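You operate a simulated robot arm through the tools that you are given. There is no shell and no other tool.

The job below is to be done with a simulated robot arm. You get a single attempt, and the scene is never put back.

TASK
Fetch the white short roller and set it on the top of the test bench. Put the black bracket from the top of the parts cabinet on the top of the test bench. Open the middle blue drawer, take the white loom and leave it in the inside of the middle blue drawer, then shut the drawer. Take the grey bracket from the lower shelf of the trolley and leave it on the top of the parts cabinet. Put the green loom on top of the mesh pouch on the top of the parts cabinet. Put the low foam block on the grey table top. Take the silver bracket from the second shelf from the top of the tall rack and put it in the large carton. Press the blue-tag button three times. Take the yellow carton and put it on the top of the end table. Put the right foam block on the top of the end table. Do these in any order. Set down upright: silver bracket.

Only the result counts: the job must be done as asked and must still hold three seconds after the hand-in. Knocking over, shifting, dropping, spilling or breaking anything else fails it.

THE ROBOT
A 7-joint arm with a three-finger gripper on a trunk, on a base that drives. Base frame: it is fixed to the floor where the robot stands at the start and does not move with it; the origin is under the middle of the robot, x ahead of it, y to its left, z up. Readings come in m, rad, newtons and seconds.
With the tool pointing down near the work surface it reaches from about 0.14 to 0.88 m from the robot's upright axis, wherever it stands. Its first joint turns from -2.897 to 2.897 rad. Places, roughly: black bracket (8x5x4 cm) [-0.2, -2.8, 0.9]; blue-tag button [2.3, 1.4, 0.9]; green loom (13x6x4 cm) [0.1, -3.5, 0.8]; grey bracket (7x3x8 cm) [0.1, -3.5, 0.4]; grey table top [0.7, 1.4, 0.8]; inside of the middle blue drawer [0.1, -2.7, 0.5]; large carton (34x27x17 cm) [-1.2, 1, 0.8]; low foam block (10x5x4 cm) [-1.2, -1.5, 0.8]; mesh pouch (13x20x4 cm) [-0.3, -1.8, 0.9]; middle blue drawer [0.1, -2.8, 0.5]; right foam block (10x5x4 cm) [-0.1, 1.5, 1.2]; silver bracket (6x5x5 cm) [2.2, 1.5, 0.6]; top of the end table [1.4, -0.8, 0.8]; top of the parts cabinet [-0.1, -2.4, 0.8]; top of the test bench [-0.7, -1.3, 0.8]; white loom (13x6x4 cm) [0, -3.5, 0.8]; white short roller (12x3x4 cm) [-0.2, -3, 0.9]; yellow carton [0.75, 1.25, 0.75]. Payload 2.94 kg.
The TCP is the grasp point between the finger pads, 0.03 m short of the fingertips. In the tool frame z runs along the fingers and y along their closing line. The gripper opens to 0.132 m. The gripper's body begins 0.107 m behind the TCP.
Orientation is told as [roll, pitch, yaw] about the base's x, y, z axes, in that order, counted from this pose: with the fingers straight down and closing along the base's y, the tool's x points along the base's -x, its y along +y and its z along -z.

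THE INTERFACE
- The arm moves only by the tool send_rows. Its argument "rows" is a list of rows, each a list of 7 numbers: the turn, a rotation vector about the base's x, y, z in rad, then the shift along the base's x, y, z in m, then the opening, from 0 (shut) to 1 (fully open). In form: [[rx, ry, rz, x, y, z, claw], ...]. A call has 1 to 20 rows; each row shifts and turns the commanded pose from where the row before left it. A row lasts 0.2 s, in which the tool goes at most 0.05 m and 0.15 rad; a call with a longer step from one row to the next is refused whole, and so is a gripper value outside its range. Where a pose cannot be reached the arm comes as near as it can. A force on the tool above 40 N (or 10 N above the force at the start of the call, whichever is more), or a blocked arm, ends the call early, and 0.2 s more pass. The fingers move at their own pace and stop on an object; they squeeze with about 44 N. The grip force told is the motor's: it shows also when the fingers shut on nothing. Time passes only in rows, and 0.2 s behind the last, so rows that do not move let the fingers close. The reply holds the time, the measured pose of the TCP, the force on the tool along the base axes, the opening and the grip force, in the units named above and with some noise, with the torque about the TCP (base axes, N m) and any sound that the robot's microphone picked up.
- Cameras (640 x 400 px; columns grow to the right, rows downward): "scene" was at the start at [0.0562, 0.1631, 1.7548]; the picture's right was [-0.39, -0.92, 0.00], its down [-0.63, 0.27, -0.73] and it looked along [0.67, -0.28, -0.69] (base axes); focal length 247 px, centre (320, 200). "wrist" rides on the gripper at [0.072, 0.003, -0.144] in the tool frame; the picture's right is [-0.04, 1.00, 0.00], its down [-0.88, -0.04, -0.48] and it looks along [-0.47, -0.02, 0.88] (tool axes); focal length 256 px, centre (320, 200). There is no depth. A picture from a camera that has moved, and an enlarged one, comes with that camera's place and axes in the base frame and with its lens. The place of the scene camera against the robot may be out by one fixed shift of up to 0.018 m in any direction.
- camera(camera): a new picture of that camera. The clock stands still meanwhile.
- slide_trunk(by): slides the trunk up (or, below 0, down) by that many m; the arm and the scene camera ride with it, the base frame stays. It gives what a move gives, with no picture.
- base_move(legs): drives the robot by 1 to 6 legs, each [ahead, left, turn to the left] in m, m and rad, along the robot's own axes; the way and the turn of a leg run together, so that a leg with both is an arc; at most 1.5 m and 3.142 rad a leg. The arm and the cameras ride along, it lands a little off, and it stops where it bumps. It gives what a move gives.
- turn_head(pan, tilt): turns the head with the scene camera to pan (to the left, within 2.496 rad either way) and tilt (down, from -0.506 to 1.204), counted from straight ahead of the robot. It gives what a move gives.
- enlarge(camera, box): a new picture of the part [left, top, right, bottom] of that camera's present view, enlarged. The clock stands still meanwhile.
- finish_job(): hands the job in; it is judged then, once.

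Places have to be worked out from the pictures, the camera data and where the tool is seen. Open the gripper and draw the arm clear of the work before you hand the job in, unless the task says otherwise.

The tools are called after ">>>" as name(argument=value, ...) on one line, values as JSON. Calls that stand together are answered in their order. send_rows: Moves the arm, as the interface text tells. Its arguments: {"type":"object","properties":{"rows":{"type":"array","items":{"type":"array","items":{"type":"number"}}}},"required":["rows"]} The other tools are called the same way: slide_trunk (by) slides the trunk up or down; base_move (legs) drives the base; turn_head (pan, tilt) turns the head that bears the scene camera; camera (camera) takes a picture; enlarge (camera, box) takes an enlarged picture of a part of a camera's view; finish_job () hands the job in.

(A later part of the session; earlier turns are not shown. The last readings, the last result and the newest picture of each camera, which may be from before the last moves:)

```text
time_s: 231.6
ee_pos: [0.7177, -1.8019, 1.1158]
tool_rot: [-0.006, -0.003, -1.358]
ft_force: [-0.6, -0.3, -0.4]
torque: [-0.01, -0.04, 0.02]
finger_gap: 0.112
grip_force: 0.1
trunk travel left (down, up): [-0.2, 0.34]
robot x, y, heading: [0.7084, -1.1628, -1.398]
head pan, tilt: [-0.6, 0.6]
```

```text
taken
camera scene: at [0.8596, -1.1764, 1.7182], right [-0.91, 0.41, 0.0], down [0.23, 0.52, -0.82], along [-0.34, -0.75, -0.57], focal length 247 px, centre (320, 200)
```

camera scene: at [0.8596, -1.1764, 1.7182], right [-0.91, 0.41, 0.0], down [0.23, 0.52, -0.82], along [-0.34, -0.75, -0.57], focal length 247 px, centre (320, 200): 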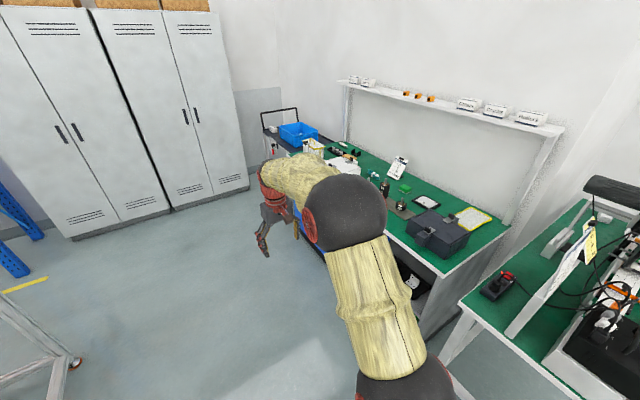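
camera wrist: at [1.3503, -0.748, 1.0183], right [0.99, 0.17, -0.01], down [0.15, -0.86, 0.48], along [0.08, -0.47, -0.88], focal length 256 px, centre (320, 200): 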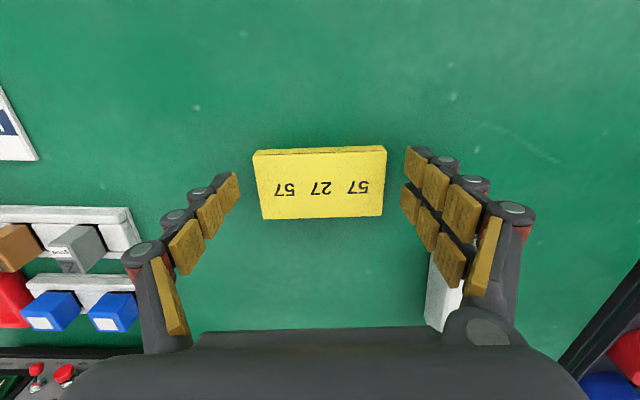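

The cabinet with its green top is ahead on the right. I drive on and turn to face it.

>>> base_move(legs=[[1.2, 0.05, 0], [0, 0, -1.57]])

>>> turn_head(pan=0.3, tilt=0.65)

>>> camera(camera="scene")

>>> camera(camera="wrist")

```text
time_s: 241.5
ee_pos: [0.3289, -2.3553, 1.1151]
tool_rot: [-0.005, -0.003, -2.919]
ft_force: [0.4, -0.1, 0.0]
torque: [0.0, -0.03, 0.01]
finger_gap: 0.112
grip_force: 0.0
trunk travel left (down, up): [-0.2, 0.34]
robot x, y, heading: [0.9661, -2.3334, -2.955]
head pan, tilt: [-0.6, 0.6]
```

```text
time_s: 242.7
ee_pos: [0.329, -2.356, 1.1162]
tool_rot: [-0.008, -0.004, -2.918]
ft_force: [-0.2, 0.0, -0.6]
torque: [0.01, -0.02, 0.02]
finger_gap: 0.1123
grip_force: 0.1
trunk travel left (down, up): [-0.2, 0.34]
robot x, y, heading: [0.9668, -2.3317, -2.952]
head pan, tilt: [0.3, 0.649]
```

```text
taken
camera scene: at [0.9642, -2.5506, 1.714], right [-0.47, 0.88, 0.0], down [0.53, 0.28, -0.8], along [-0.7, -0.37, -0.6], focal length 247 px, centre (320, 200)
```

scene: 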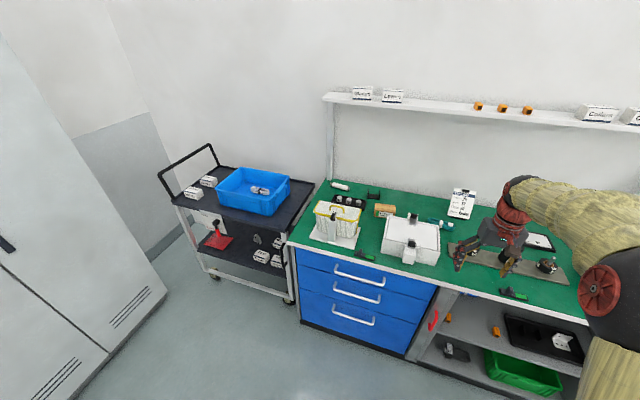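

```text
taken
camera wrist: at [0.4014, -2.3433, 1.259], right [0.18, -0.98, -0.01], down [-0.86, -0.16, 0.48], along [-0.47, -0.08, -0.88], focal length 256 px, centre (320, 200)
```

wrist: 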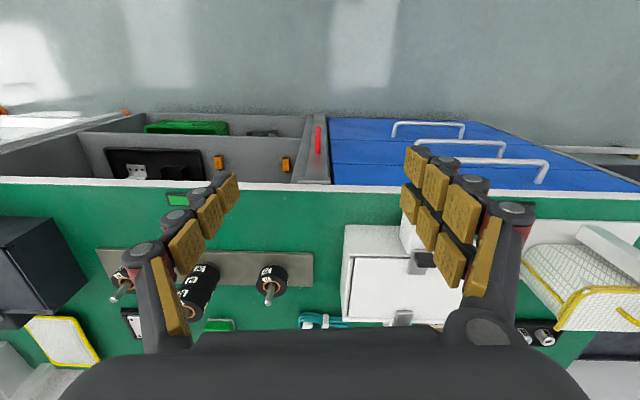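

I can see the cabinet with three blue drawers and the trolley. I enlarge the trolley and the cabinet's left top.

>>> enlarge(camera="scene", box=[150, 140, 330, 290])

>>> enlarge(camera="scene", box=[290, 160, 490, 300])

```text
2.67 times, centred on (240, 215) of scene
camera zoom: at [0.9642, -2.5506, 1.714], right [-0.47, 0.88, 0.0], down [0.53, 0.28, -0.8], along [-0.7, -0.37, -0.6], focal length 659 px, centre (533, 160)
```

zoom: 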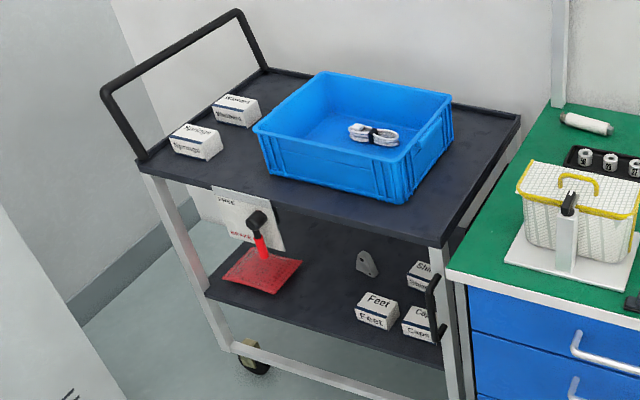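

```text
2.86 times, centred on (390, 230) of scene
camera zoom: at [0.9642, -2.5506, 1.714], right [-0.47, 0.88, 0.0], down [0.53, 0.28, -0.8], along [-0.7, -0.37, -0.6], focal length 706 px, centre (120, 114)
```

zoom: 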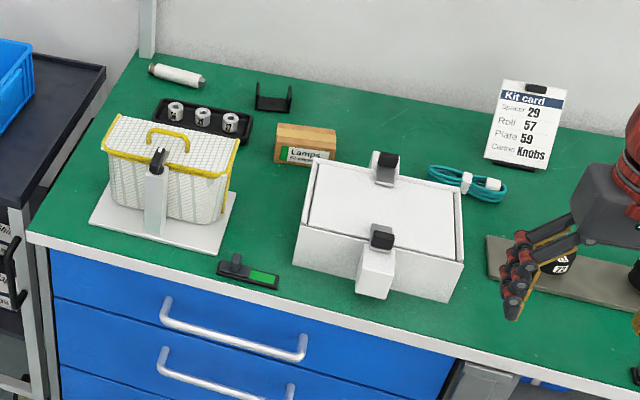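

All targets here are identified: white roller and black bracket at the back left of the cabinet top, the grey bracket on the trolley's lower shelf, a white loom in the blue bin. I raise the tool a bit, then drive up close in front of the black bracket.

>>> send_rows(rows=[[0, 0, 0, 0.03, 0.006, 0.035, 0.8], [0, 0, 0, 0.03, 0.006, 0.035, 0.8], [0, 0, 0, 0.03, 0.006, 0.035, 0.8]])

>>> base_move(legs=[[0.0, 0.26, 0], [0.3, 0, 0]])

>>> turn_head(pan=0.0, tilt=0.75)

>>> camera(camera="scene")

>>> camera(camera="wrist")

```text
time_s: 243.5
ee_pos: [0.4199, -2.3372, 1.221]
tool_rot: [-0.007, -0.003, -2.919]
ft_force: [-0.6, 0.4, 1.2]
torque: [0.01, 0.01, 0.01]
finger_gap: 0.1057
grip_force: 0.3
trunk travel left (down, up): [-0.2, 0.34]
robot x, y, heading: [0.966, -2.3324, -2.952]
head pan, tilt: [0.3, 0.649]
```

```text
time_s: 247.0
ee_pos: [0.1754, -2.6528, 1.2204]
tool_rot: [-0.008, -0.003, -2.917]
ft_force: [-0.5, -0.6, 0.3]
torque: [-0.06, 0.01, 0.01]
finger_gap: 0.1056
grip_force: 0.1
trunk travel left (down, up): [-0.2, 0.34]
robot x, y, heading: [0.7212, -2.6477, -2.952]
head pan, tilt: [0.3, 0.649]
```

```text
time_s: 247.8
ee_pos: [0.1755, -2.6531, 1.2196]
tool_rot: [-0.008, -0.003, -2.917]
ft_force: [0.2, 0.7, 0.6]
torque: [0.01, -0.01, 0.02]
finger_gap: 0.1055
grip_force: 0.0
trunk travel left (down, up): [-0.2, 0.34]
robot x, y, heading: [0.7243, -2.6485, -2.948]
head pan, tilt: [0.0, 0.75]
```

```text
taken
camera scene: at [0.7161, -2.8408, 1.7054], right [-0.19, 0.98, 0.0], down [0.67, 0.13, -0.73], along [-0.72, -0.14, -0.68], focal length 247 px, centre (320, 200)
```

scene: 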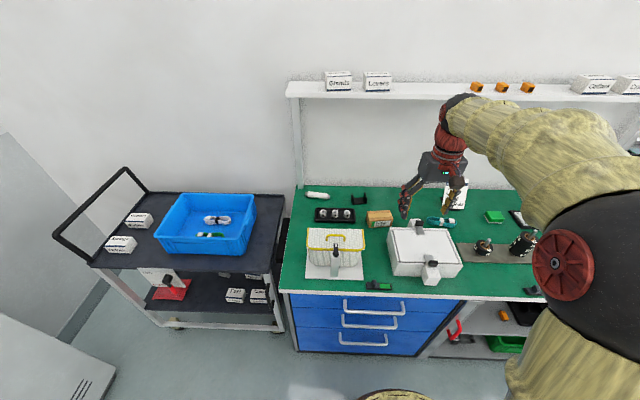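

```text
taken
camera wrist: at [0.2481, -2.6416, 1.3631], right [0.18, -0.98, -0.01], down [-0.86, -0.16, 0.48], along [-0.47, -0.08, -0.88], focal length 256 px, centre (320, 200)
```

wrist: 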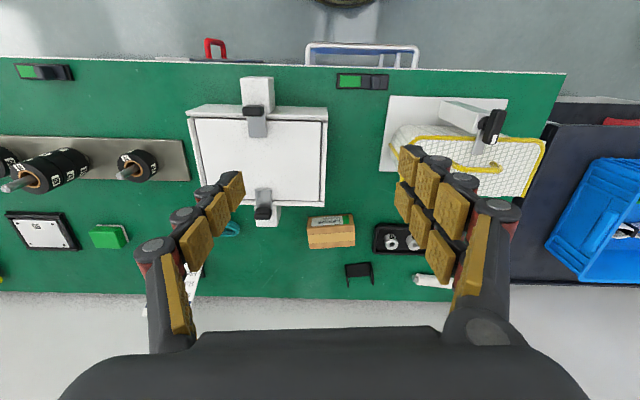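

The view shows the black bracket at about (-0.195, -2.82) and, in the blue bin, the white loom and a green loom. I move 0.1 m nearer, lower the trunk slightly, and zoom in on the bracket.

>>> base_move(legs=[[0.1, 0, 0]])

>>> slide_trunk(by=-0.08)

>>> enlarge(camera="wrist", box=[290, 190, 450, 290])

>>> enlarge(camera="scene", box=[280, 150, 480, 290])

```text
time_s: 248.9
ee_pos: [0.0766, -2.6732, 1.2196]
tool_rot: [-0.007, -0.002, -2.915]
ft_force: [-0.8, 0.0, 0.8]
torque: [0.03, -0.04, -0.01]
finger_gap: 0.1056
grip_force: 0.1
trunk travel left (down, up): [-0.2, 0.34]
robot x, y, heading: [0.6226, -2.6677, -2.948]
head pan, tilt: [0.0, 0.75]
```

```text
time_s: 250.1
ee_pos: [0.0773, -2.6727, 1.1415]
tool_rot: [-0.008, -0.004, -2.915]
ft_force: [-0.4, 0.1, 0.5]
torque: [0.03, 0.0, -0.02]
finger_gap: 0.1056
grip_force: 0.2
trunk travel left (down, up): [-0.12, 0.42]
robot x, y, heading: [0.6234, -2.6682, -2.953]
head pan, tilt: [0.0, 0.75]
```

```text
4.00 times, centred on (370, 240) of wrist
camera zoom: at [0.149, -2.6616, 1.283], right [0.18, -0.98, -0.01], down [-0.86, -0.16, 0.48], along [-0.47, -0.08, -0.88], focal length 1024 px, centre (120, 40)
```

zoom: 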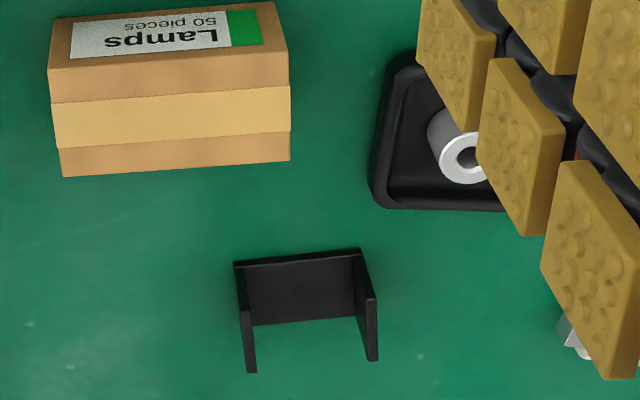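

```text
2.86 times, centred on (380, 220) of scene
camera zoom: at [0.6175, -2.8599, 1.6255], right [-0.19, 0.98, 0.0], down [0.67, 0.13, -0.73], along [-0.72, -0.14, -0.68], focal length 706 px, centre (149, 143)
```

zoom: 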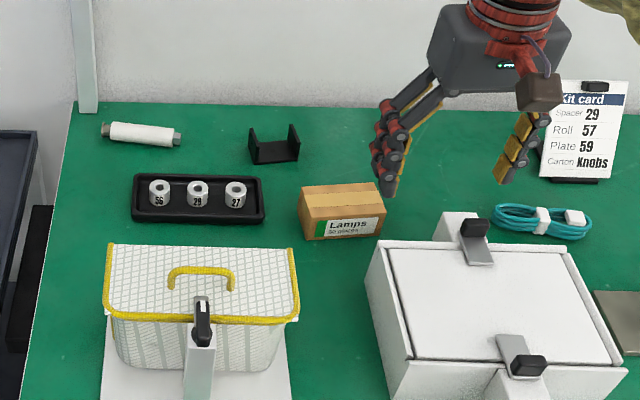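

The black bracket is a U-channel lying base-down, ears up, centred near (-0.21, -2.825), rotated ≈0.08 rad relative to the tool. I move the base 5 cm nearer and bring the tool above it.

>>> base_move(legs=[[0.05, 0, 0]])

>>> send_rows(rows=[[0, 0, 0.02, -0.0395, -0.0235, -0.005, 0.9], [0, 0, 0.02, -0.0395, -0.0235, -0.005, 0.9], [0, 0, 0.02, -0.0395, -0.0235, -0.005, 0.9], [0, 0, 0.02, -0.0395, -0.0235, -0.005, 0.9], [0, 0, 0, -0.0395, -0.0235, -0.005, 0.9], [0, 0, 0, -0.0395, -0.0235, -0.005, 0.9]])

>>> camera(camera="wrist")

```text
time_s: 251.0
ee_pos: [0.0275, -2.6829, 1.1392]
tool_rot: [-0.007, -0.002, -2.915]
ft_force: [0.4, -0.2, -0.4]
torque: [0.0, -0.03, 0.02]
finger_gap: 0.1054
grip_force: 0.1
trunk travel left (down, up): [-0.12, 0.42]
robot x, y, heading: [0.5727, -2.6794, -2.946]
head pan, tilt: [0.0, 0.75]
```

```text
time_s: 252.4
ee_pos: [-0.1834, -2.8248, 1.1215]
tool_rot: [0.005, -0.018, -2.818]
ft_force: [0.6, 8.7, 2.4]
torque: [-0.93, 0.04, 0.05]
finger_gap: 0.1183
grip_force: 0.1
trunk travel left (down, up): [-0.12, 0.42]
robot x, y, heading: [0.5934, -2.6806, -2.915]
head pan, tilt: [0.0, 0.75]
```

```text
taken
camera wrist: at [-0.111, -2.8034, 1.2628], right [0.28, -0.96, 0.01], down [-0.84, -0.24, 0.49], along [-0.47, -0.14, -0.87], focal length 256 px, centre (320, 200)
```

wrist: 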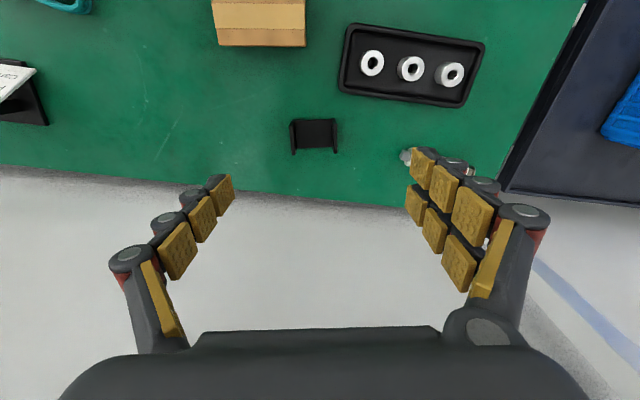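

I feel about 9 N sideways and the base was nudged — something touched. I look at the scene before moving further.

>>> camera(camera="scene")

```text
taken
camera scene: at [0.6008, -2.8435, 1.6297], right [-0.21, 0.98, -0.02], down [0.66, 0.13, -0.74], along [-0.72, -0.17, -0.67], focal length 247 px, centre (320, 200)
```

scene: 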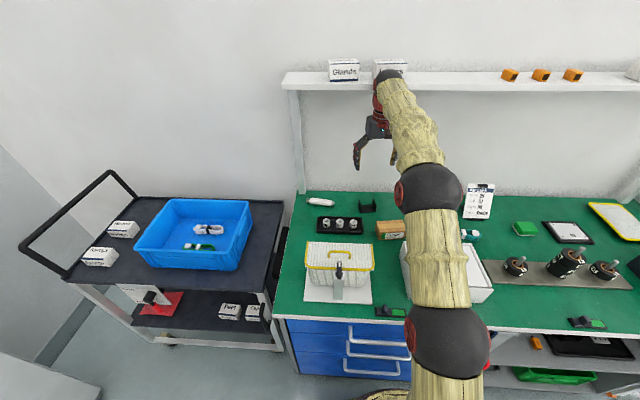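

The hand reached the cabinet's upper shelf (front edge near x≈-0.27, z≈1.34). I back straight off and then check the boxes on that shelf.

>>> send_rows(rows=[[0, 0, 0, 0.02, 0.004, -0.005, 0.9], [0, 0, 0, 0.03, 0.006, -0.01, 0.9], [0, 0, 0, 0.04, 0.008, -0.02, 0.9], [0, 0, 0, 0.04, 0.008, -0.02, 0.9], [0, 0, 0, 0.04, 0.008, -0.02, 0.9]])

>>> turn_head(pan=0.0, tilt=0.4)

>>> camera(camera="scene")

```text
time_s: 253.6
ee_pos: [-0.0376, -2.789, 1.0367]
tool_rot: [-0.007, -0.003, -2.837]
ft_force: [-1.2, -0.4, -0.4]
torque: [-0.02, -0.04, -0.01]
finger_gap: 0.1188
grip_force: 0.1
trunk travel left (down, up): [-0.12, 0.42]
robot x, y, heading: [0.5749, -2.6786, -2.948]
head pan, tilt: [0.0, 0.75]
```

```text
time_s: 254.5
ee_pos: [-0.0388, -2.7893, 1.0365]
tool_rot: [-0.008, -0.002, -2.835]
ft_force: [0.8, 0.3, 0.3]
torque: [-0.01, 0.02, 0.02]
finger_gap: 0.1191
grip_force: 0.1
trunk travel left (down, up): [-0.12, 0.42]
robot x, y, heading: [0.5744, -2.6789, -2.952]
head pan, tilt: [0.0, 0.4]
```

```text
taken
camera scene: at [0.5587, -2.8714, 1.6564], right [-0.19, 0.98, 0.0], down [0.38, 0.07, -0.92], along [-0.9, -0.18, -0.39], focal length 247 px, centre (320, 200)
```

scene: 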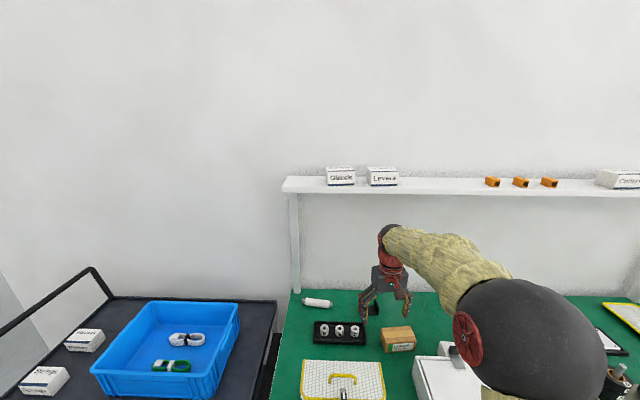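

Nothing on the shelf moved. I'll approach lower and with a 30° forward tilt to stay clear of that shelf; the bracket base is at about (-0.217, -2.827, 0.85).

>>> send_rows(rows=[[0, 0, 0.035, 0, 0, 0, 0.9], [-0.0439, 0.1234, 0, 0, 0, 0, 0.9], [-0.0439, 0.1234, 0, 0, 0, 0, 0.9], [-0.0439, 0.1234, 0, 0, 0, 0, 0.9], [-0.0439, 0.1234, 0, 0, 0, 0, 0.9], [0, 0, 0, -0.033, -0.006, -0.012, 0.9], [0, 0, 0, -0.033, -0.006, -0.02, 0.9], [0, 0, 0, -0.034, -0.006, -0.025, 0.9], [0, 0, 0, -0.034, -0.005, -0.025, 0.9]])

>>> camera(camera="wrist")

>>> camera(camera="scene")

```text
time_s: 256.5
ee_pos: [-0.1754, -2.8123, 0.9513]
tool_rot: [-0.005, -0.525, -2.799]
ft_force: [0.5, -0.6, -0.8]
torque: [-0.01, -0.02, 0.02]
finger_gap: 0.1185
grip_force: 0.1
trunk travel left (down, up): [-0.12, 0.42]
robot x, y, heading: [0.5721, -2.677, -2.95]
head pan, tilt: [0.0, 0.4]
```

```text
taken
camera wrist: at [-0.0461, -2.7717, 1.0392], right [0.3, -0.95, 0.02], down [-0.5, -0.14, 0.85], along [-0.81, -0.26, -0.52], focal length 256 px, centre (320, 200)
```

wrist: 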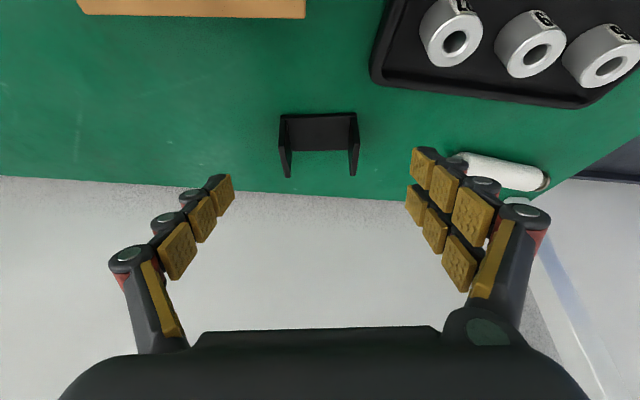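

```text
taken
camera scene: at [0.5586, -2.8713, 1.6564], right [-0.19, 0.98, 0.0], down [0.38, 0.07, -0.92], along [-0.9, -0.18, -0.39], focal length 247 px, centre (320, 200)
```

scene: 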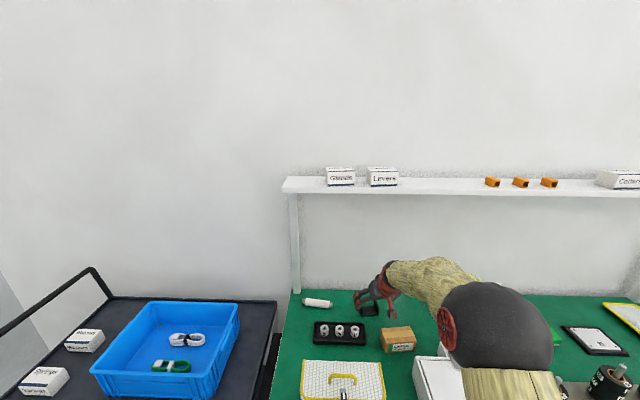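

The bracket is centred between the fingers. I advance along the tool axis.

>>> send_rows(rows=[[0, 0, 0, -0.0105, -0.0037, -0.0155, 0.9], [0, 0, 0, -0.0105, -0.0037, -0.0155, 0.9], [0, 0, 0, -0.0105, -0.0037, -0.0155, 0.9]])

>>> camera(camera="wrist")

```text
time_s: 257.3
ee_pos: [-0.2057, -2.8231, 0.9071]
tool_rot: [-0.005, -0.529, -2.802]
ft_force: [0.3, 0.0, 0.8]
torque: [0.01, -0.02, 0.0]
finger_gap: 0.1187
grip_force: 0.1
trunk travel left (down, up): [-0.12, 0.42]
robot x, y, heading: [0.5765, -2.6772, -2.952]
head pan, tilt: [0.0, 0.4]
```

```text
taken
camera wrist: at [-0.0767, -2.7828, 0.9939], right [0.3, -0.95, 0.02], down [-0.5, -0.14, 0.85], along [-0.81, -0.26, -0.52], focal length 256 px, centre (320, 200)
```

wrist: 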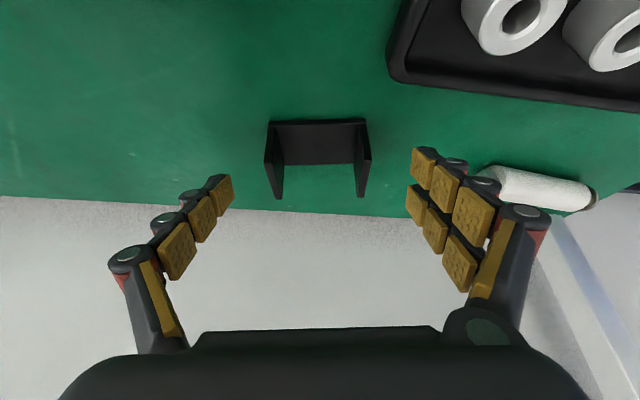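

The bracket is a U-channel about 7 cm wide with ears up. I go the last 2 cm and close on the ears.

>>> send_rows(rows=[[0, 0, 0, -0.004, -0.002, -0.01, 0.9], [0, 0, 0, -0.003, -0.001, -0.009, 0.9], [0, 0, 0, 0, 0, 0, 0.7], [0, 0, 0, 0, 0, 0, 0.5], [0, 0, 0, 0, 0, 0, 0.35], [0, 0, 0, 0, 0, 0, 0.35], [0, 0, 0, 0, 0, 0, 0.35]])

>>> camera(camera="wrist")

```text
time_s: 258.9
ee_pos: [-0.2121, -2.8261, 0.8876]
tool_rot: [-0.007, -0.526, -2.801]
ft_force: [-0.4, 0.7, 2.2]
torque: [-0.04, 0.05, 0.01]
finger_gap: 0.0697
grip_force: 23.6
trunk travel left (down, up): [-0.12, 0.42]
robot x, y, heading: [0.5754, -2.6805, -2.948]
head pan, tilt: [0.0, 0.4]
```

```text
taken
camera wrist: at [-0.0829, -2.7857, 0.9749], right [0.3, -0.95, 0.02], down [-0.5, -0.14, 0.85], along [-0.81, -0.26, -0.52], focal length 256 px, centre (320, 200)
```

wrist: 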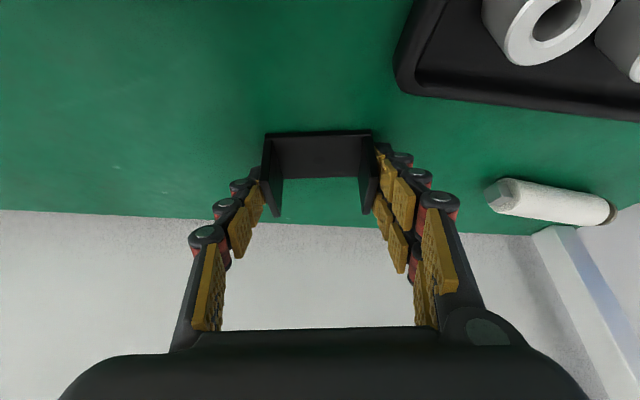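

Gripped at 7 cm. I lift, drawing back towards the robot and clear of the shelf.

>>> send_rows(rows=[[0, 0, 0, 0, 0, 0, 0.2], [0, 0, 0, 0.0, 0.0, 0.015, 0.2], [0, 0, 0, 0.01, 0.003, 0.025, 0.2], [0, 0, 0, 0.015, 0.005, 0.03, 0.2], [0, 0, 0, 0.025, 0.008, 0.03, 0.2], [0, 0, 0, 0.04, 0.012, 0.02, 0.2], [0, 0, 0, 0.045, 0.012, 0.01, 0.2], [0, 0, 0, 0.045, 0.012, 0.01, 0.2], [0, 0, 0, 0.045, 0.012, 0.01, 0.2]])

>>> camera(camera="wrist")

>>> camera(camera="scene")

```text
time_s: 260.9
ee_pos: [0.0132, -2.7636, 1.0385]
tool_rot: [-0.007, -0.525, -2.804]
ft_force: [-0.5, 0.0, -1.3]
torque: [0.02, -0.07, -0.01]
finger_gap: 0.0692
grip_force: 44.1
trunk travel left (down, up): [-0.12, 0.42]
robot x, y, heading: [0.5753, -2.6805, -2.948]
head pan, tilt: [0.0, 0.4]
```

```text
taken
camera wrist: at [0.143, -2.7228, 1.1249], right [0.3, -0.96, 0.02], down [-0.5, -0.14, 0.85], along [-0.81, -0.26, -0.52], focal length 256 px, centre (320, 200)
```

wrist: 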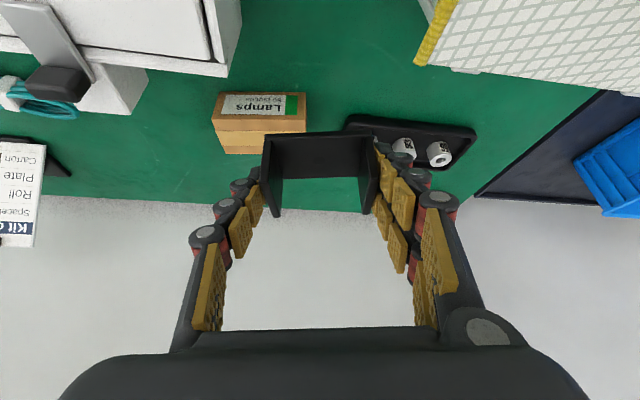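

```text
taken
camera scene: at [0.559, -2.8713, 1.6565], right [-0.19, 0.98, 0.0], down [0.38, 0.07, -0.92], along [-0.9, -0.18, -0.39], focal length 247 px, centre (320, 200)
```

scene: 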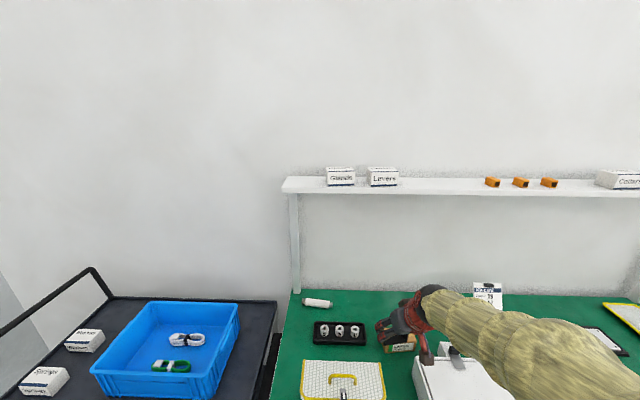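

The bracket is held. I raise it, back away, and drive along the cabinet to the east end of the test bench.

>>> send_rows(rows=[[0, 0, 0, 0.02, 0.005, 0.04, 0.2], [0, 0, 0, 0.02, 0.005, 0.04, 0.2], [0, 0, 0, 0.02, 0.005, 0.04, 0.2]])

>>> base_move(legs=[[-0.4, 0, 0], [0, -1.35, 0]])

>>> turn_head(pan=0.0, tilt=0.6)

>>> camera(camera="scene")

```text
time_s: 261.7
ee_pos: [0.0745, -2.7494, 1.1566]
tool_rot: [-0.006, -0.524, -2.8]
ft_force: [-0.5, -0.3, -2.1]
torque: [0.02, -0.01, -0.02]
finger_gap: 0.0694
grip_force: 43.6
trunk travel left (down, up): [-0.12, 0.42]
robot x, y, heading: [0.5764, -2.6797, -2.951]
head pan, tilt: [0.0, 0.4]
```

```text
time_s: 270.5
ee_pos: [0.1998, -1.3524, 1.1575]
tool_rot: [-0.007, -0.527, -2.798]
ft_force: [0.7, 0.7, -1.6]
torque: [0.01, -0.04, 0.01]
finger_gap: 0.069
grip_force: 43.9
trunk travel left (down, up): [-0.12, 0.42]
robot x, y, heading: [0.7026, -1.2796, -2.944]
head pan, tilt: [0.0, 0.4]
```

```text
time_s: 271.2
ee_pos: [0.2, -1.3519, 1.1559]
tool_rot: [-0.008, -0.526, -2.797]
ft_force: [0.1, 0.1, -1.1]
torque: [-0.01, -0.02, 0.01]
finger_gap: 0.069
grip_force: 43.7
trunk travel left (down, up): [-0.12, 0.42]
robot x, y, heading: [0.7009, -1.2823, -2.947]
head pan, tilt: [0.0, 0.6]
```

```text
taken
camera scene: at [0.6895, -1.4731, 1.6383], right [-0.19, 0.98, 0.0], down [0.55, 0.11, -0.83], along [-0.81, -0.16, -0.56], focal length 247 px, centre (320, 200)
```

scene: 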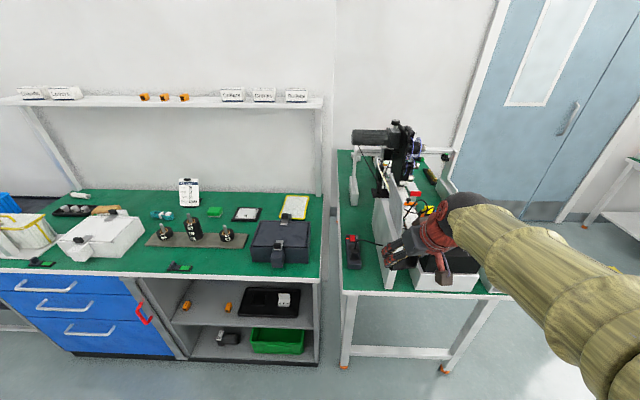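

The test bench's front side is better reached from the aisle; I drive round to its north side and face it.

>>> base_move(legs=[[0, -1.2, 0], [0, 0, 1.57], [0, -0.95, 0]])

>>> turn_head(pan=0.0, tilt=0.6)

>>> camera(camera="scene")

```text
time_s: 285.7
ee_pos: [-0.3843, -0.7839, 1.1552]
tool_rot: [-0.008, -0.526, -1.228]
ft_force: [-0.4, 0.3, -1.7]
torque: [0.04, 0.0, 0.01]
finger_gap: 0.0689
grip_force: 44.5
trunk travel left (down, up): [-0.12, 0.42]
robot x, y, heading: [-0.4548, -0.2824, -1.371]
head pan, tilt: [0.0, 0.6]
```

```text
time_s: 286.3
ee_pos: [-0.3845, -0.7831, 1.1569]
tool_rot: [-0.007, -0.528, -1.229]
ft_force: [0.3, 0.3, -1.2]
torque: [0.01, 0.01, -0.01]
finger_gap: 0.0691
grip_force: 44.1
trunk travel left (down, up): [-0.12, 0.42]
robot x, y, heading: [-0.4598, -0.2825, -1.376]
head pan, tilt: [0.0, 0.6]
```

```text
taken
camera scene: at [-0.2493, -0.299, 1.6382], right [-0.98, -0.19, 0.0], down [-0.11, 0.55, -0.82], along [0.16, -0.81, -0.57], focal length 247 px, centre (320, 200)
```

scene: 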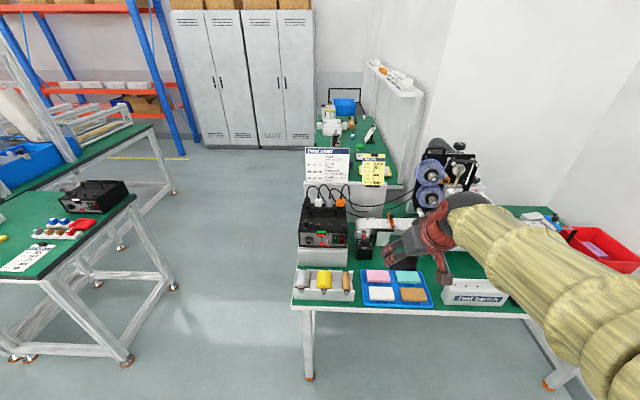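

I move further west to see the right-hand half of the test bench.

>>> base_move(legs=[[0, -0.45, 0]])

>>> turn_head(pan=-0.2, tilt=0.6)

>>> camera(camera="scene")

>>> camera(camera="wrist")

```text
time_s: 289.0
ee_pos: [-0.825, -0.8699, 1.1564]
tool_rot: [-0.007, -0.527, -1.228]
ft_force: [-0.8, -0.5, -0.3]
torque: [0.0, 0.0, -0.03]
finger_gap: 0.0693
grip_force: 43.7
trunk travel left (down, up): [-0.12, 0.42]
robot x, y, heading: [-0.8952, -0.3701, -1.378]
head pan, tilt: [0.0, 0.6]
```

```text
time_s: 289.7
ee_pos: [-0.825, -0.8698, 1.1572]
tool_rot: [-0.007, -0.527, -1.229]
ft_force: [0.4, -0.4, -1.4]
torque: [0.02, -0.03, 0.02]
finger_gap: 0.0689
grip_force: 43.8
trunk travel left (down, up): [-0.12, 0.42]
robot x, y, heading: [-0.8961, -0.3682, -1.378]
head pan, tilt: [-0.201, 0.6]
```

```text
taken
camera scene: at [-0.7062, -0.3865, 1.6382], right [-1.0, 0.01, 0.0], down [0.0, 0.57, -0.82], along [-0.01, -0.82, -0.57], focal length 247 px, centre (320, 200)
```

scene: 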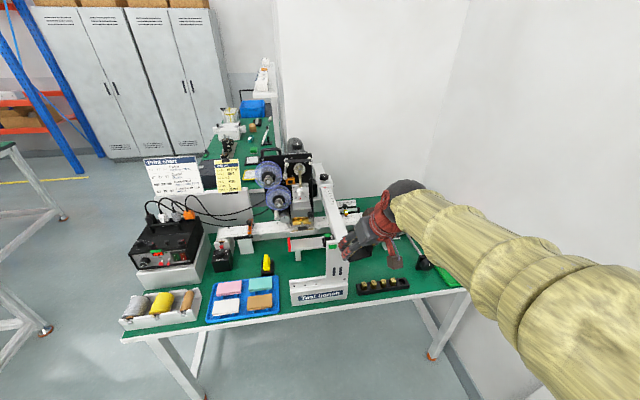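

```text
taken
camera wrist: at [-0.8653, -0.7421, 1.2441], right [0.95, 0.3, 0.02], down [0.14, -0.5, 0.85], along [0.26, -0.81, -0.52], focal length 256 px, centre (320, 200)
```

wrist: 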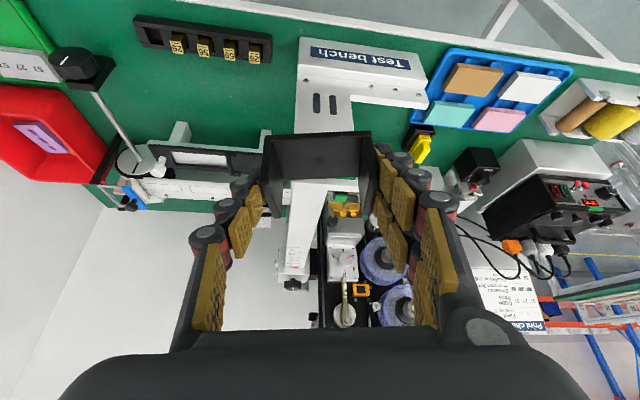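

I look closer at the free green strip behind the black roller strip for setting parts down, and search for the low foam block.

>>> enlarge(camera="wrist", box=[0, 0, 320, 220])

>>> enlarge(camera="scene", box=[270, 170, 480, 320])

```text
1.82 times, centred on (160, 110) of wrist
camera zoom: at [-0.8653, -0.7421, 1.2441], right [0.95, 0.3, 0.02], down [0.14, -0.5, 0.85], along [0.26, -0.81, -0.52], focal length 465 px, centre (611, 364)
```

zoom: 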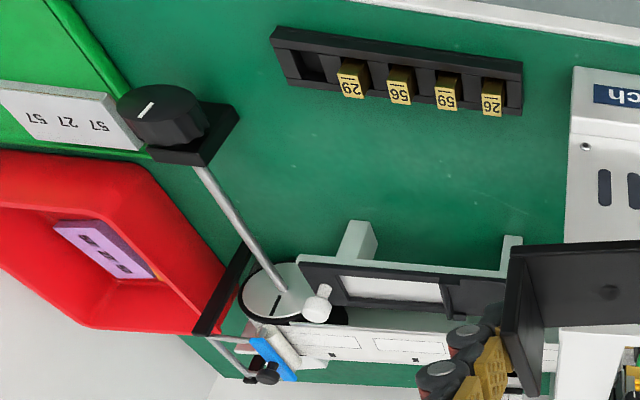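

```text
2.67 times, centred on (375, 245) of scene
camera zoom: at [-0.7062, -0.3865, 1.6382], right [-1.0, 0.01, 0.0], down [0.0, 0.57, -0.82], along [-0.01, -0.82, -0.57], focal length 659 px, centre (173, 80)
```

zoom: 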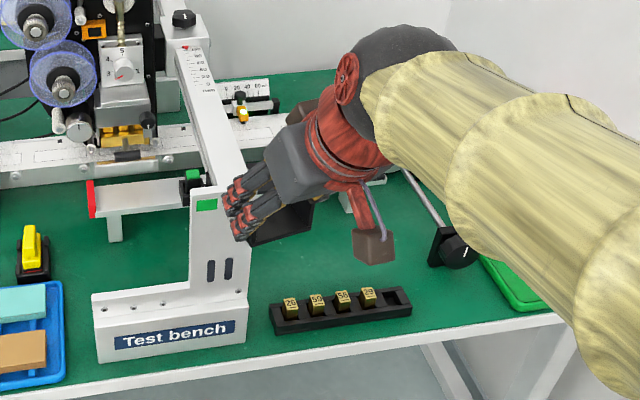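

The free green area is about x∈[-1.07,-0.85], y∈[-1.17,-1.03]. I move the bracket over (-1.0, -1.11) and descend part-way.

>>> send_rows(rows=[[0, 0, 0, -0.029, -0.04, 0, 0.2], [0, 0, 0, -0.029, -0.04, 0, 0.2], [0, 0, 0, -0.029, -0.04, 0, 0.2], [0, 0, 0, -0.029, -0.04, -0.005, 0.2], [0, 0, 0, -0.029, -0.04, -0.005, 0.2], [0, 0, 0, -0.029, -0.04, -0.005, 0.2], [0, 0, 0, 0, 0, -0.04, 0.2], [0, 0, 0, 0, 0, -0.04, 0.2], [0, 0, 0, 0, 0, -0.04, 0.2], [0, 0, 0, 0, 0, -0.04, 0.2]])

>>> camera(camera="wrist")

>>> camera(camera="scene")

```text
time_s: 291.9
ee_pos: [-1.0003, -1.1109, 0.981]
tool_rot: [-0.009, -0.525, -1.228]
ft_force: [0.6, -0.2, -1.6]
torque: [0.08, -0.03, 0.01]
finger_gap: 0.0691
grip_force: 44.1
trunk travel left (down, up): [-0.12, 0.42]
robot x, y, heading: [-0.8936, -0.3694, -1.379]
head pan, tilt: [-0.201, 0.6]
```

```text
taken
camera wrist: at [-1.0407, -0.9831, 1.0685], right [0.95, 0.3, 0.02], down [0.14, -0.5, 0.85], along [0.26, -0.81, -0.52], focal length 256 px, centre (320, 200)
```

wrist: 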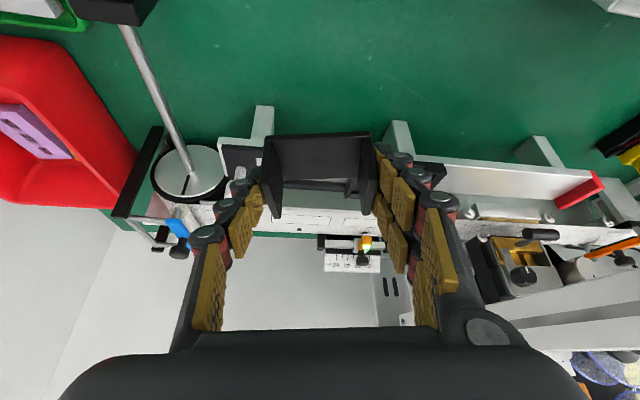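

```text
taken
camera scene: at [-0.7065, -0.3871, 1.6382], right [-1.0, 0.01, 0.0], down [0.0, 0.57, -0.82], along [-0.01, -0.82, -0.57], focal length 247 px, centre (320, 200)
```

scene: 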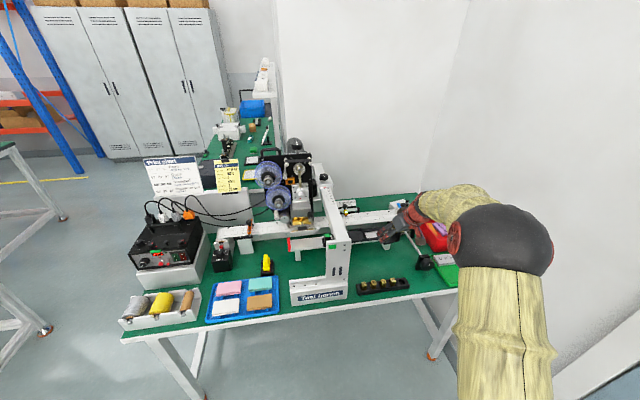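

The footprint below is clear of the rail feet. I continue down in steps.

>>> send_rows(rows=[[0, 0, 0, 0, 0, -0.025, 0.2], [0, 0, 0, 0, 0, -0.025, 0.2], [0, 0, 0, 0, 0, -0.015, 0.2]])

>>> camera(camera="wrist")

```text
time_s: 292.7
ee_pos: [-1.0003, -1.11, 0.9156]
tool_rot: [-0.007, -0.527, -1.229]
ft_force: [0.4, -0.7, -1.2]
torque: [0.01, 0.0, 0.01]
finger_gap: 0.0692
grip_force: 44.1
trunk travel left (down, up): [-0.12, 0.42]
robot x, y, heading: [-0.8977, -0.3733, -1.376]
head pan, tilt: [-0.201, 0.6]
```

```text
taken
camera wrist: at [-1.0402, -0.9827, 1.0034], right [0.95, 0.3, 0.02], down [0.14, -0.5, 0.85], along [0.26, -0.81, -0.52], focal length 256 px, centre (320, 200)
```

wrist: 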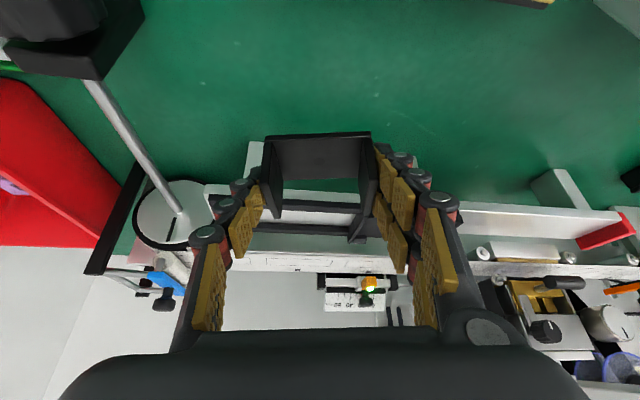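

Table height is about 0.78 by parallax. I go on down.

>>> send_rows(rows=[[0, 0, 0, 0, 0, -0.025, 0.2], [0, 0, 0, 0, 0, -0.02, 0.2], [0, 0, 0, 0, 0, -0.015, 0.2], [0, 0, 0, 0, 0, -0.01, 0.2]])

>>> send_rows(rows=[[0, 0, 0, 0, 0, -0.004, 0.2], [0, 0, 0, 0, 0, -0.004, 0.2], [0, 0, 0, 0, 0, -0.004, 0.2]])

```text
time_s: 293.7
ee_pos: [-0.9999, -1.1112, 0.8451]
tool_rot: [-0.008, -0.528, -1.229]
ft_force: [0.2, -0.4, -0.5]
torque: [0.03, 0.02, -0.03]
finger_gap: 0.0689
grip_force: 44.0
trunk travel left (down, up): [-0.12, 0.42]
robot x, y, heading: [-0.895, -0.3718, -1.379]
head pan, tilt: [-0.201, 0.6]
```

```text
time_s: 294.5
ee_pos: [-0.9989, -1.11, 0.8353]
tool_rot: [-0.007, -0.526, -1.229]
ft_force: [0.1, 0.4, -2.5]
torque: [0.05, -0.02, 0.02]
finger_gap: 0.0694
grip_force: 44.3
trunk travel left (down, up): [-0.12, 0.42]
robot x, y, heading: [-0.8927, -0.367, -1.383]
head pan, tilt: [-0.201, 0.6]
```

Still free; continuing in 4 mm steps.

>>> send_rows(rows=[[0, 0, 0, 0, 0, -0.004, 0.2], [0, 0, 0, 0, 0, -0.004, 0.2], [0, 0, 0, 0, 0, -0.003, 0.2]])

>>> camera(camera="wrist")

```text
time_s: 295.3
ee_pos: [-0.9989, -1.1095, 0.8229]
tool_rot: [-0.005, -0.525, -1.23]
ft_force: [0.6, -0.1, -1.0]
torque: [0.04, 0.01, -0.01]
finger_gap: 0.069
grip_force: 43.9
trunk travel left (down, up): [-0.12, 0.42]
robot x, y, heading: [-0.8954, -0.3677, -1.376]
head pan, tilt: [-0.201, 0.6]
```

```text
taken
camera wrist: at [-1.039, -0.9823, 0.9107], right [0.95, 0.3, 0.02], down [0.14, -0.5, 0.85], along [0.26, -0.81, -0.52], focal length 256 px, centre (320, 200)
```

wrist: 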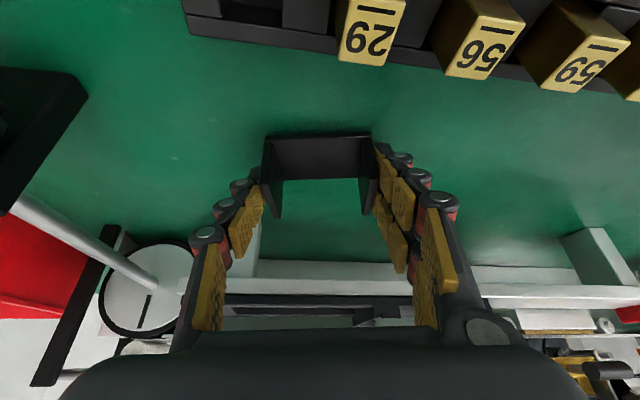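

Shadow under the bracket is close; a few more millimetres.

>>> send_rows(rows=[[0, 0, 0, 0, 0, -0.003, 0.2], [0, 0, 0, 0, 0, -0.003, 0.2], [0, 0, 0, 0, 0, -0.003, 0.2], [0, 0, 0, 0, 0, -0.003, 0.2]])

```text
time_s: 296.3
ee_pos: [-0.9992, -1.111, 0.8174]
tool_rot: [-0.011, -0.532, -1.228]
ft_force: [2.9, 5.1, 24.8]
torque: [0.62, -0.3, 0.0]
finger_gap: 0.0692
grip_force: 43.8
trunk travel left (down, up): [-0.12, 0.42]
robot x, y, heading: [-0.8996, -0.3734, -1.38]
head pan, tilt: [-0.201, 0.6]
```

Contact at 25 N (bench ≈0.778). I relieve and open.

>>> send_rows(rows=[[0, 0, 0, 0, 0, 0.004, 0.2], [0, 0, 0, 0, 0, 0, 0.5], [0, 0, 0, 0, 0, 0, 0.65], [0, 0, 0, 0, 0, 0, 0.7], [0, 0, 0, 0, 0, 0, 0.7]])

>>> camera(camera="wrist")

```text
time_s: 297.5
ee_pos: [-0.9998, -1.1082, 0.8144]
tool_rot: [-0.006, -0.525, -1.23]
ft_force: [0.4, 1.0, 1.3]
torque: [0.06, 0.0, -0.04]
finger_gap: 0.0925
grip_force: 0.1
trunk travel left (down, up): [-0.12, 0.42]
robot x, y, heading: [-0.8978, -0.3718, -1.379]
head pan, tilt: [-0.201, 0.6]
```

```text
taken
camera wrist: at [-1.0397, -0.9815, 0.902], right [0.95, 0.3, 0.02], down [0.14, -0.5, 0.85], along [0.26, -0.81, -0.52], focal length 256 px, centre (320, 200)
```

wrist: 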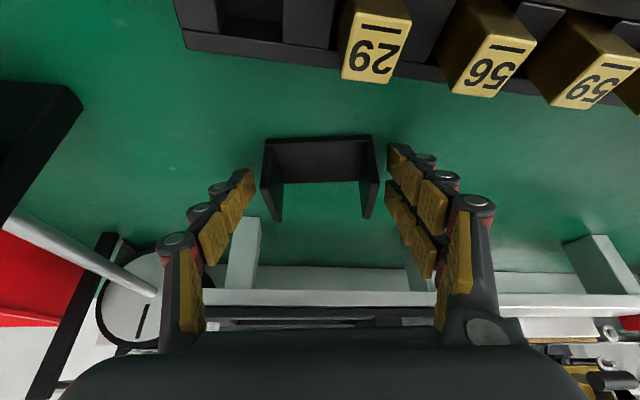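

The black bracket is down on the test bench. I withdraw upward and back.

>>> send_rows(rows=[[0, 0, 0, -0.002, 0.01, 0.02, 0.7], [0, 0, 0, -0.004, 0.018, 0.034, 0.7], [0, 0, 0, -0.004, 0.018, 0.034, 0.7], [0, 0, 0, 0, 0.02, 0.04, 0.7], [0, 0, 0, 0, 0.02, 0.04, 0.7], [0, 0, 0, 0, 0.02, 0.04, 0.7], [0, 0, 0, 0, 0.02, 0.04, 0.7]])

>>> camera(camera="wrist")

```text
time_s: 299.1
ee_pos: [-1.0074, -0.9839, 1.0644]
tool_rot: [-0.006, -0.525, -1.228]
ft_force: [-0.7, -0.4, 0.1]
torque: [0.0, -0.02, -0.01]
finger_gap: 0.0927
grip_force: 0.3
trunk travel left (down, up): [-0.12, 0.42]
robot x, y, heading: [-0.8939, -0.3655, -1.383]
head pan, tilt: [-0.201, 0.6]
```

```text
taken
camera wrist: at [-1.0484, -0.8566, 1.1511], right [0.95, 0.3, 0.02], down [0.14, -0.5, 0.85], along [0.26, -0.81, -0.52], focal length 256 px, centre (320, 200)
```

wrist: 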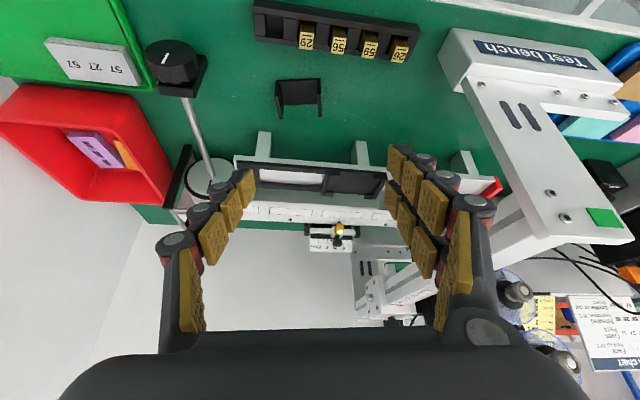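

The bracket stands on the bench. Now I look for the low foam block; I swing the arm to the right to clear the camera's view.

>>> send_rows(rows=[[0, 0, -0.1, -0.035, 0.03, 0.005, 0.7], [0, 0, -0.1, -0.035, 0.03, 0.005, 0.7], [0, 0, -0.1, -0.035, 0.03, 0.005, 0.7], [0, 0, -0.1, -0.035, 0.03, 0, 0.7], [0, 0, -0.1, -0.035, 0.035, 0, 0.7], [0, 0, -0.1, -0.03, 0.035, 0, 0.7], [0, 0, -0.1, -0.03, 0.035, 0, 0.7], [0, 0, -0.1, -0.03, 0.035, 0, 0.7], [0, 0, -0.1, -0.03, 0.035, 0, 0.7], [0, 0, -0.1, -0.03, 0.035, 0, 0.7]])

>>> turn_head(pan=-0.45, tilt=0.6)

>>> camera(camera="scene")

>>> enlarge(camera="scene", box=[220, 150, 460, 310])

```text
time_s: 301.3
ee_pos: [-1.332, -0.6515, 1.0788]
tool_rot: [-0.006, -0.524, -2.23]
ft_force: [0.1, 0.4, -0.1]
torque: [0.0, 0.04, 0.0]
finger_gap: 0.0924
grip_force: 0.1
trunk travel left (down, up): [-0.12, 0.42]
robot x, y, heading: [-0.8965, -0.3682, -1.376]
head pan, tilt: [-0.201, 0.6]
```

```text
time_s: 302.1
ee_pos: [-1.3315, -0.6516, 1.0794]
tool_rot: [-0.007, -0.526, -2.229]
ft_force: [-0.1, 0.1, -0.3]
torque: [0.01, -0.02, 0.0]
finger_gap: 0.0924
grip_force: 0.0
trunk travel left (down, up): [-0.12, 0.42]
robot x, y, heading: [-0.8965, -0.3688, -1.379]
head pan, tilt: [-0.45, 0.6]
```

```text
taken
camera scene: at [-0.7283, -0.3834, 1.6383], right [-0.97, 0.25, 0.0], down [0.14, 0.55, -0.83], along [-0.21, -0.8, -0.56], focal length 247 px, centre (320, 200)
```

scene: 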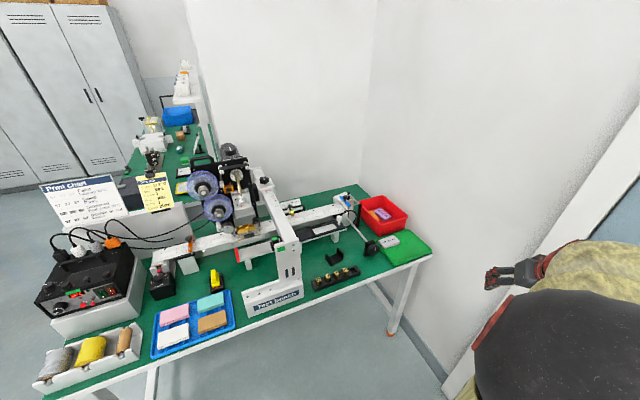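

```text
2.50 times, centred on (340, 230) of scene
camera zoom: at [-0.7283, -0.3834, 1.6383], right [-0.97, 0.25, 0.0], down [0.14, 0.55, -0.83], along [-0.21, -0.8, -0.56], focal length 618 px, centre (270, 125)
```

zoom: 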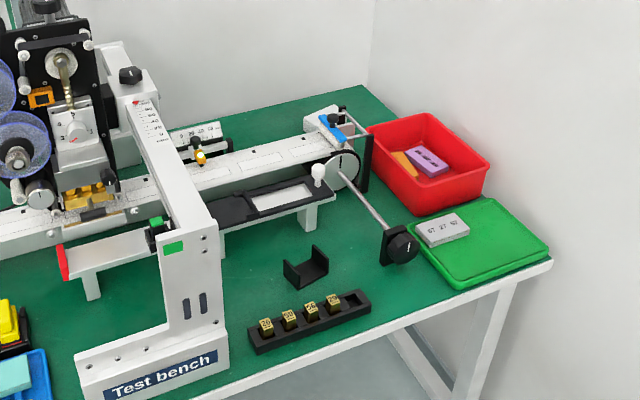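

The rough location of the low foam block projects near the far end of the rail, beside a blue strip. I zoom in there.

>>> enlarge(camera="scene", box=[310, 175, 410, 240])

```text
6.15 times, centred on (360, 208) of scene
camera zoom: at [-0.7283, -0.3834, 1.6383], right [-0.97, 0.25, 0.0], down [0.14, 0.55, -0.83], along [-0.21, -0.8, -0.56], focal length 1521 px, centre (74, 154)
```

zoom: 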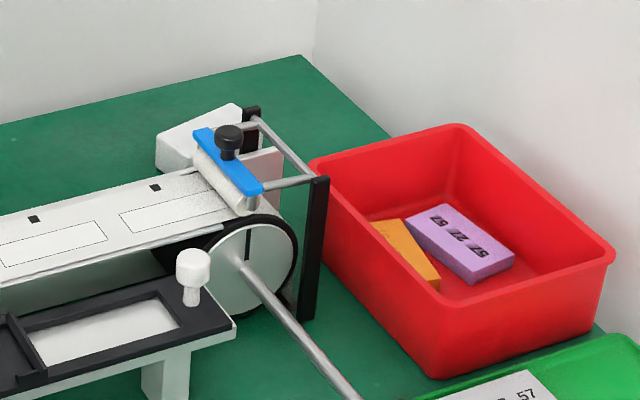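

A white block lies on the bench behind the machine's end, about (-1.17, -1.545): that is the low foam block. I set the tool vertical again and bring it back to the front at a safe height.

>>> send_rows(rows=[[0.1038, -0.0803, 0, 0.02, 0, 0.03, 0.7], [0.1038, -0.0803, 0, 0.02, 0, 0.03, 0.7], [0.1038, -0.0803, 0, 0.02, 0, 0.03, 0.7], [0.1038, -0.0803, 0, 0.02, 0, 0.03, 0.7], [0, 0, 0.14, 0.035, -0.03, 0.01, 0.7], [0, 0, 0.14, 0.035, -0.03, 0.01, 0.7], [0, 0, 0.14, 0.035, -0.03, 0.01, 0.7], [0, 0, 0.14, 0.035, -0.03, 0.01, 0.7], [0, 0, 0.14, 0.035, -0.03, 0.01, 0.7], [0, 0, 0.14, 0.035, -0.03, 0.01, 0.7]])

```text
time_s: 304.3
ee_pos: [-1.0416, -0.8375, 1.2592]
tool_rot: [-0.004, 0.001, -1.387]
ft_force: [0.3, -1.2, 0.5]
torque: [0.01, -0.04, -0.02]
finger_gap: 0.0922
grip_force: 0.0
trunk travel left (down, up): [-0.12, 0.42]
robot x, y, heading: [-0.8974, -0.367, -1.38]
head pan, tilt: [-0.45, 0.6]
```

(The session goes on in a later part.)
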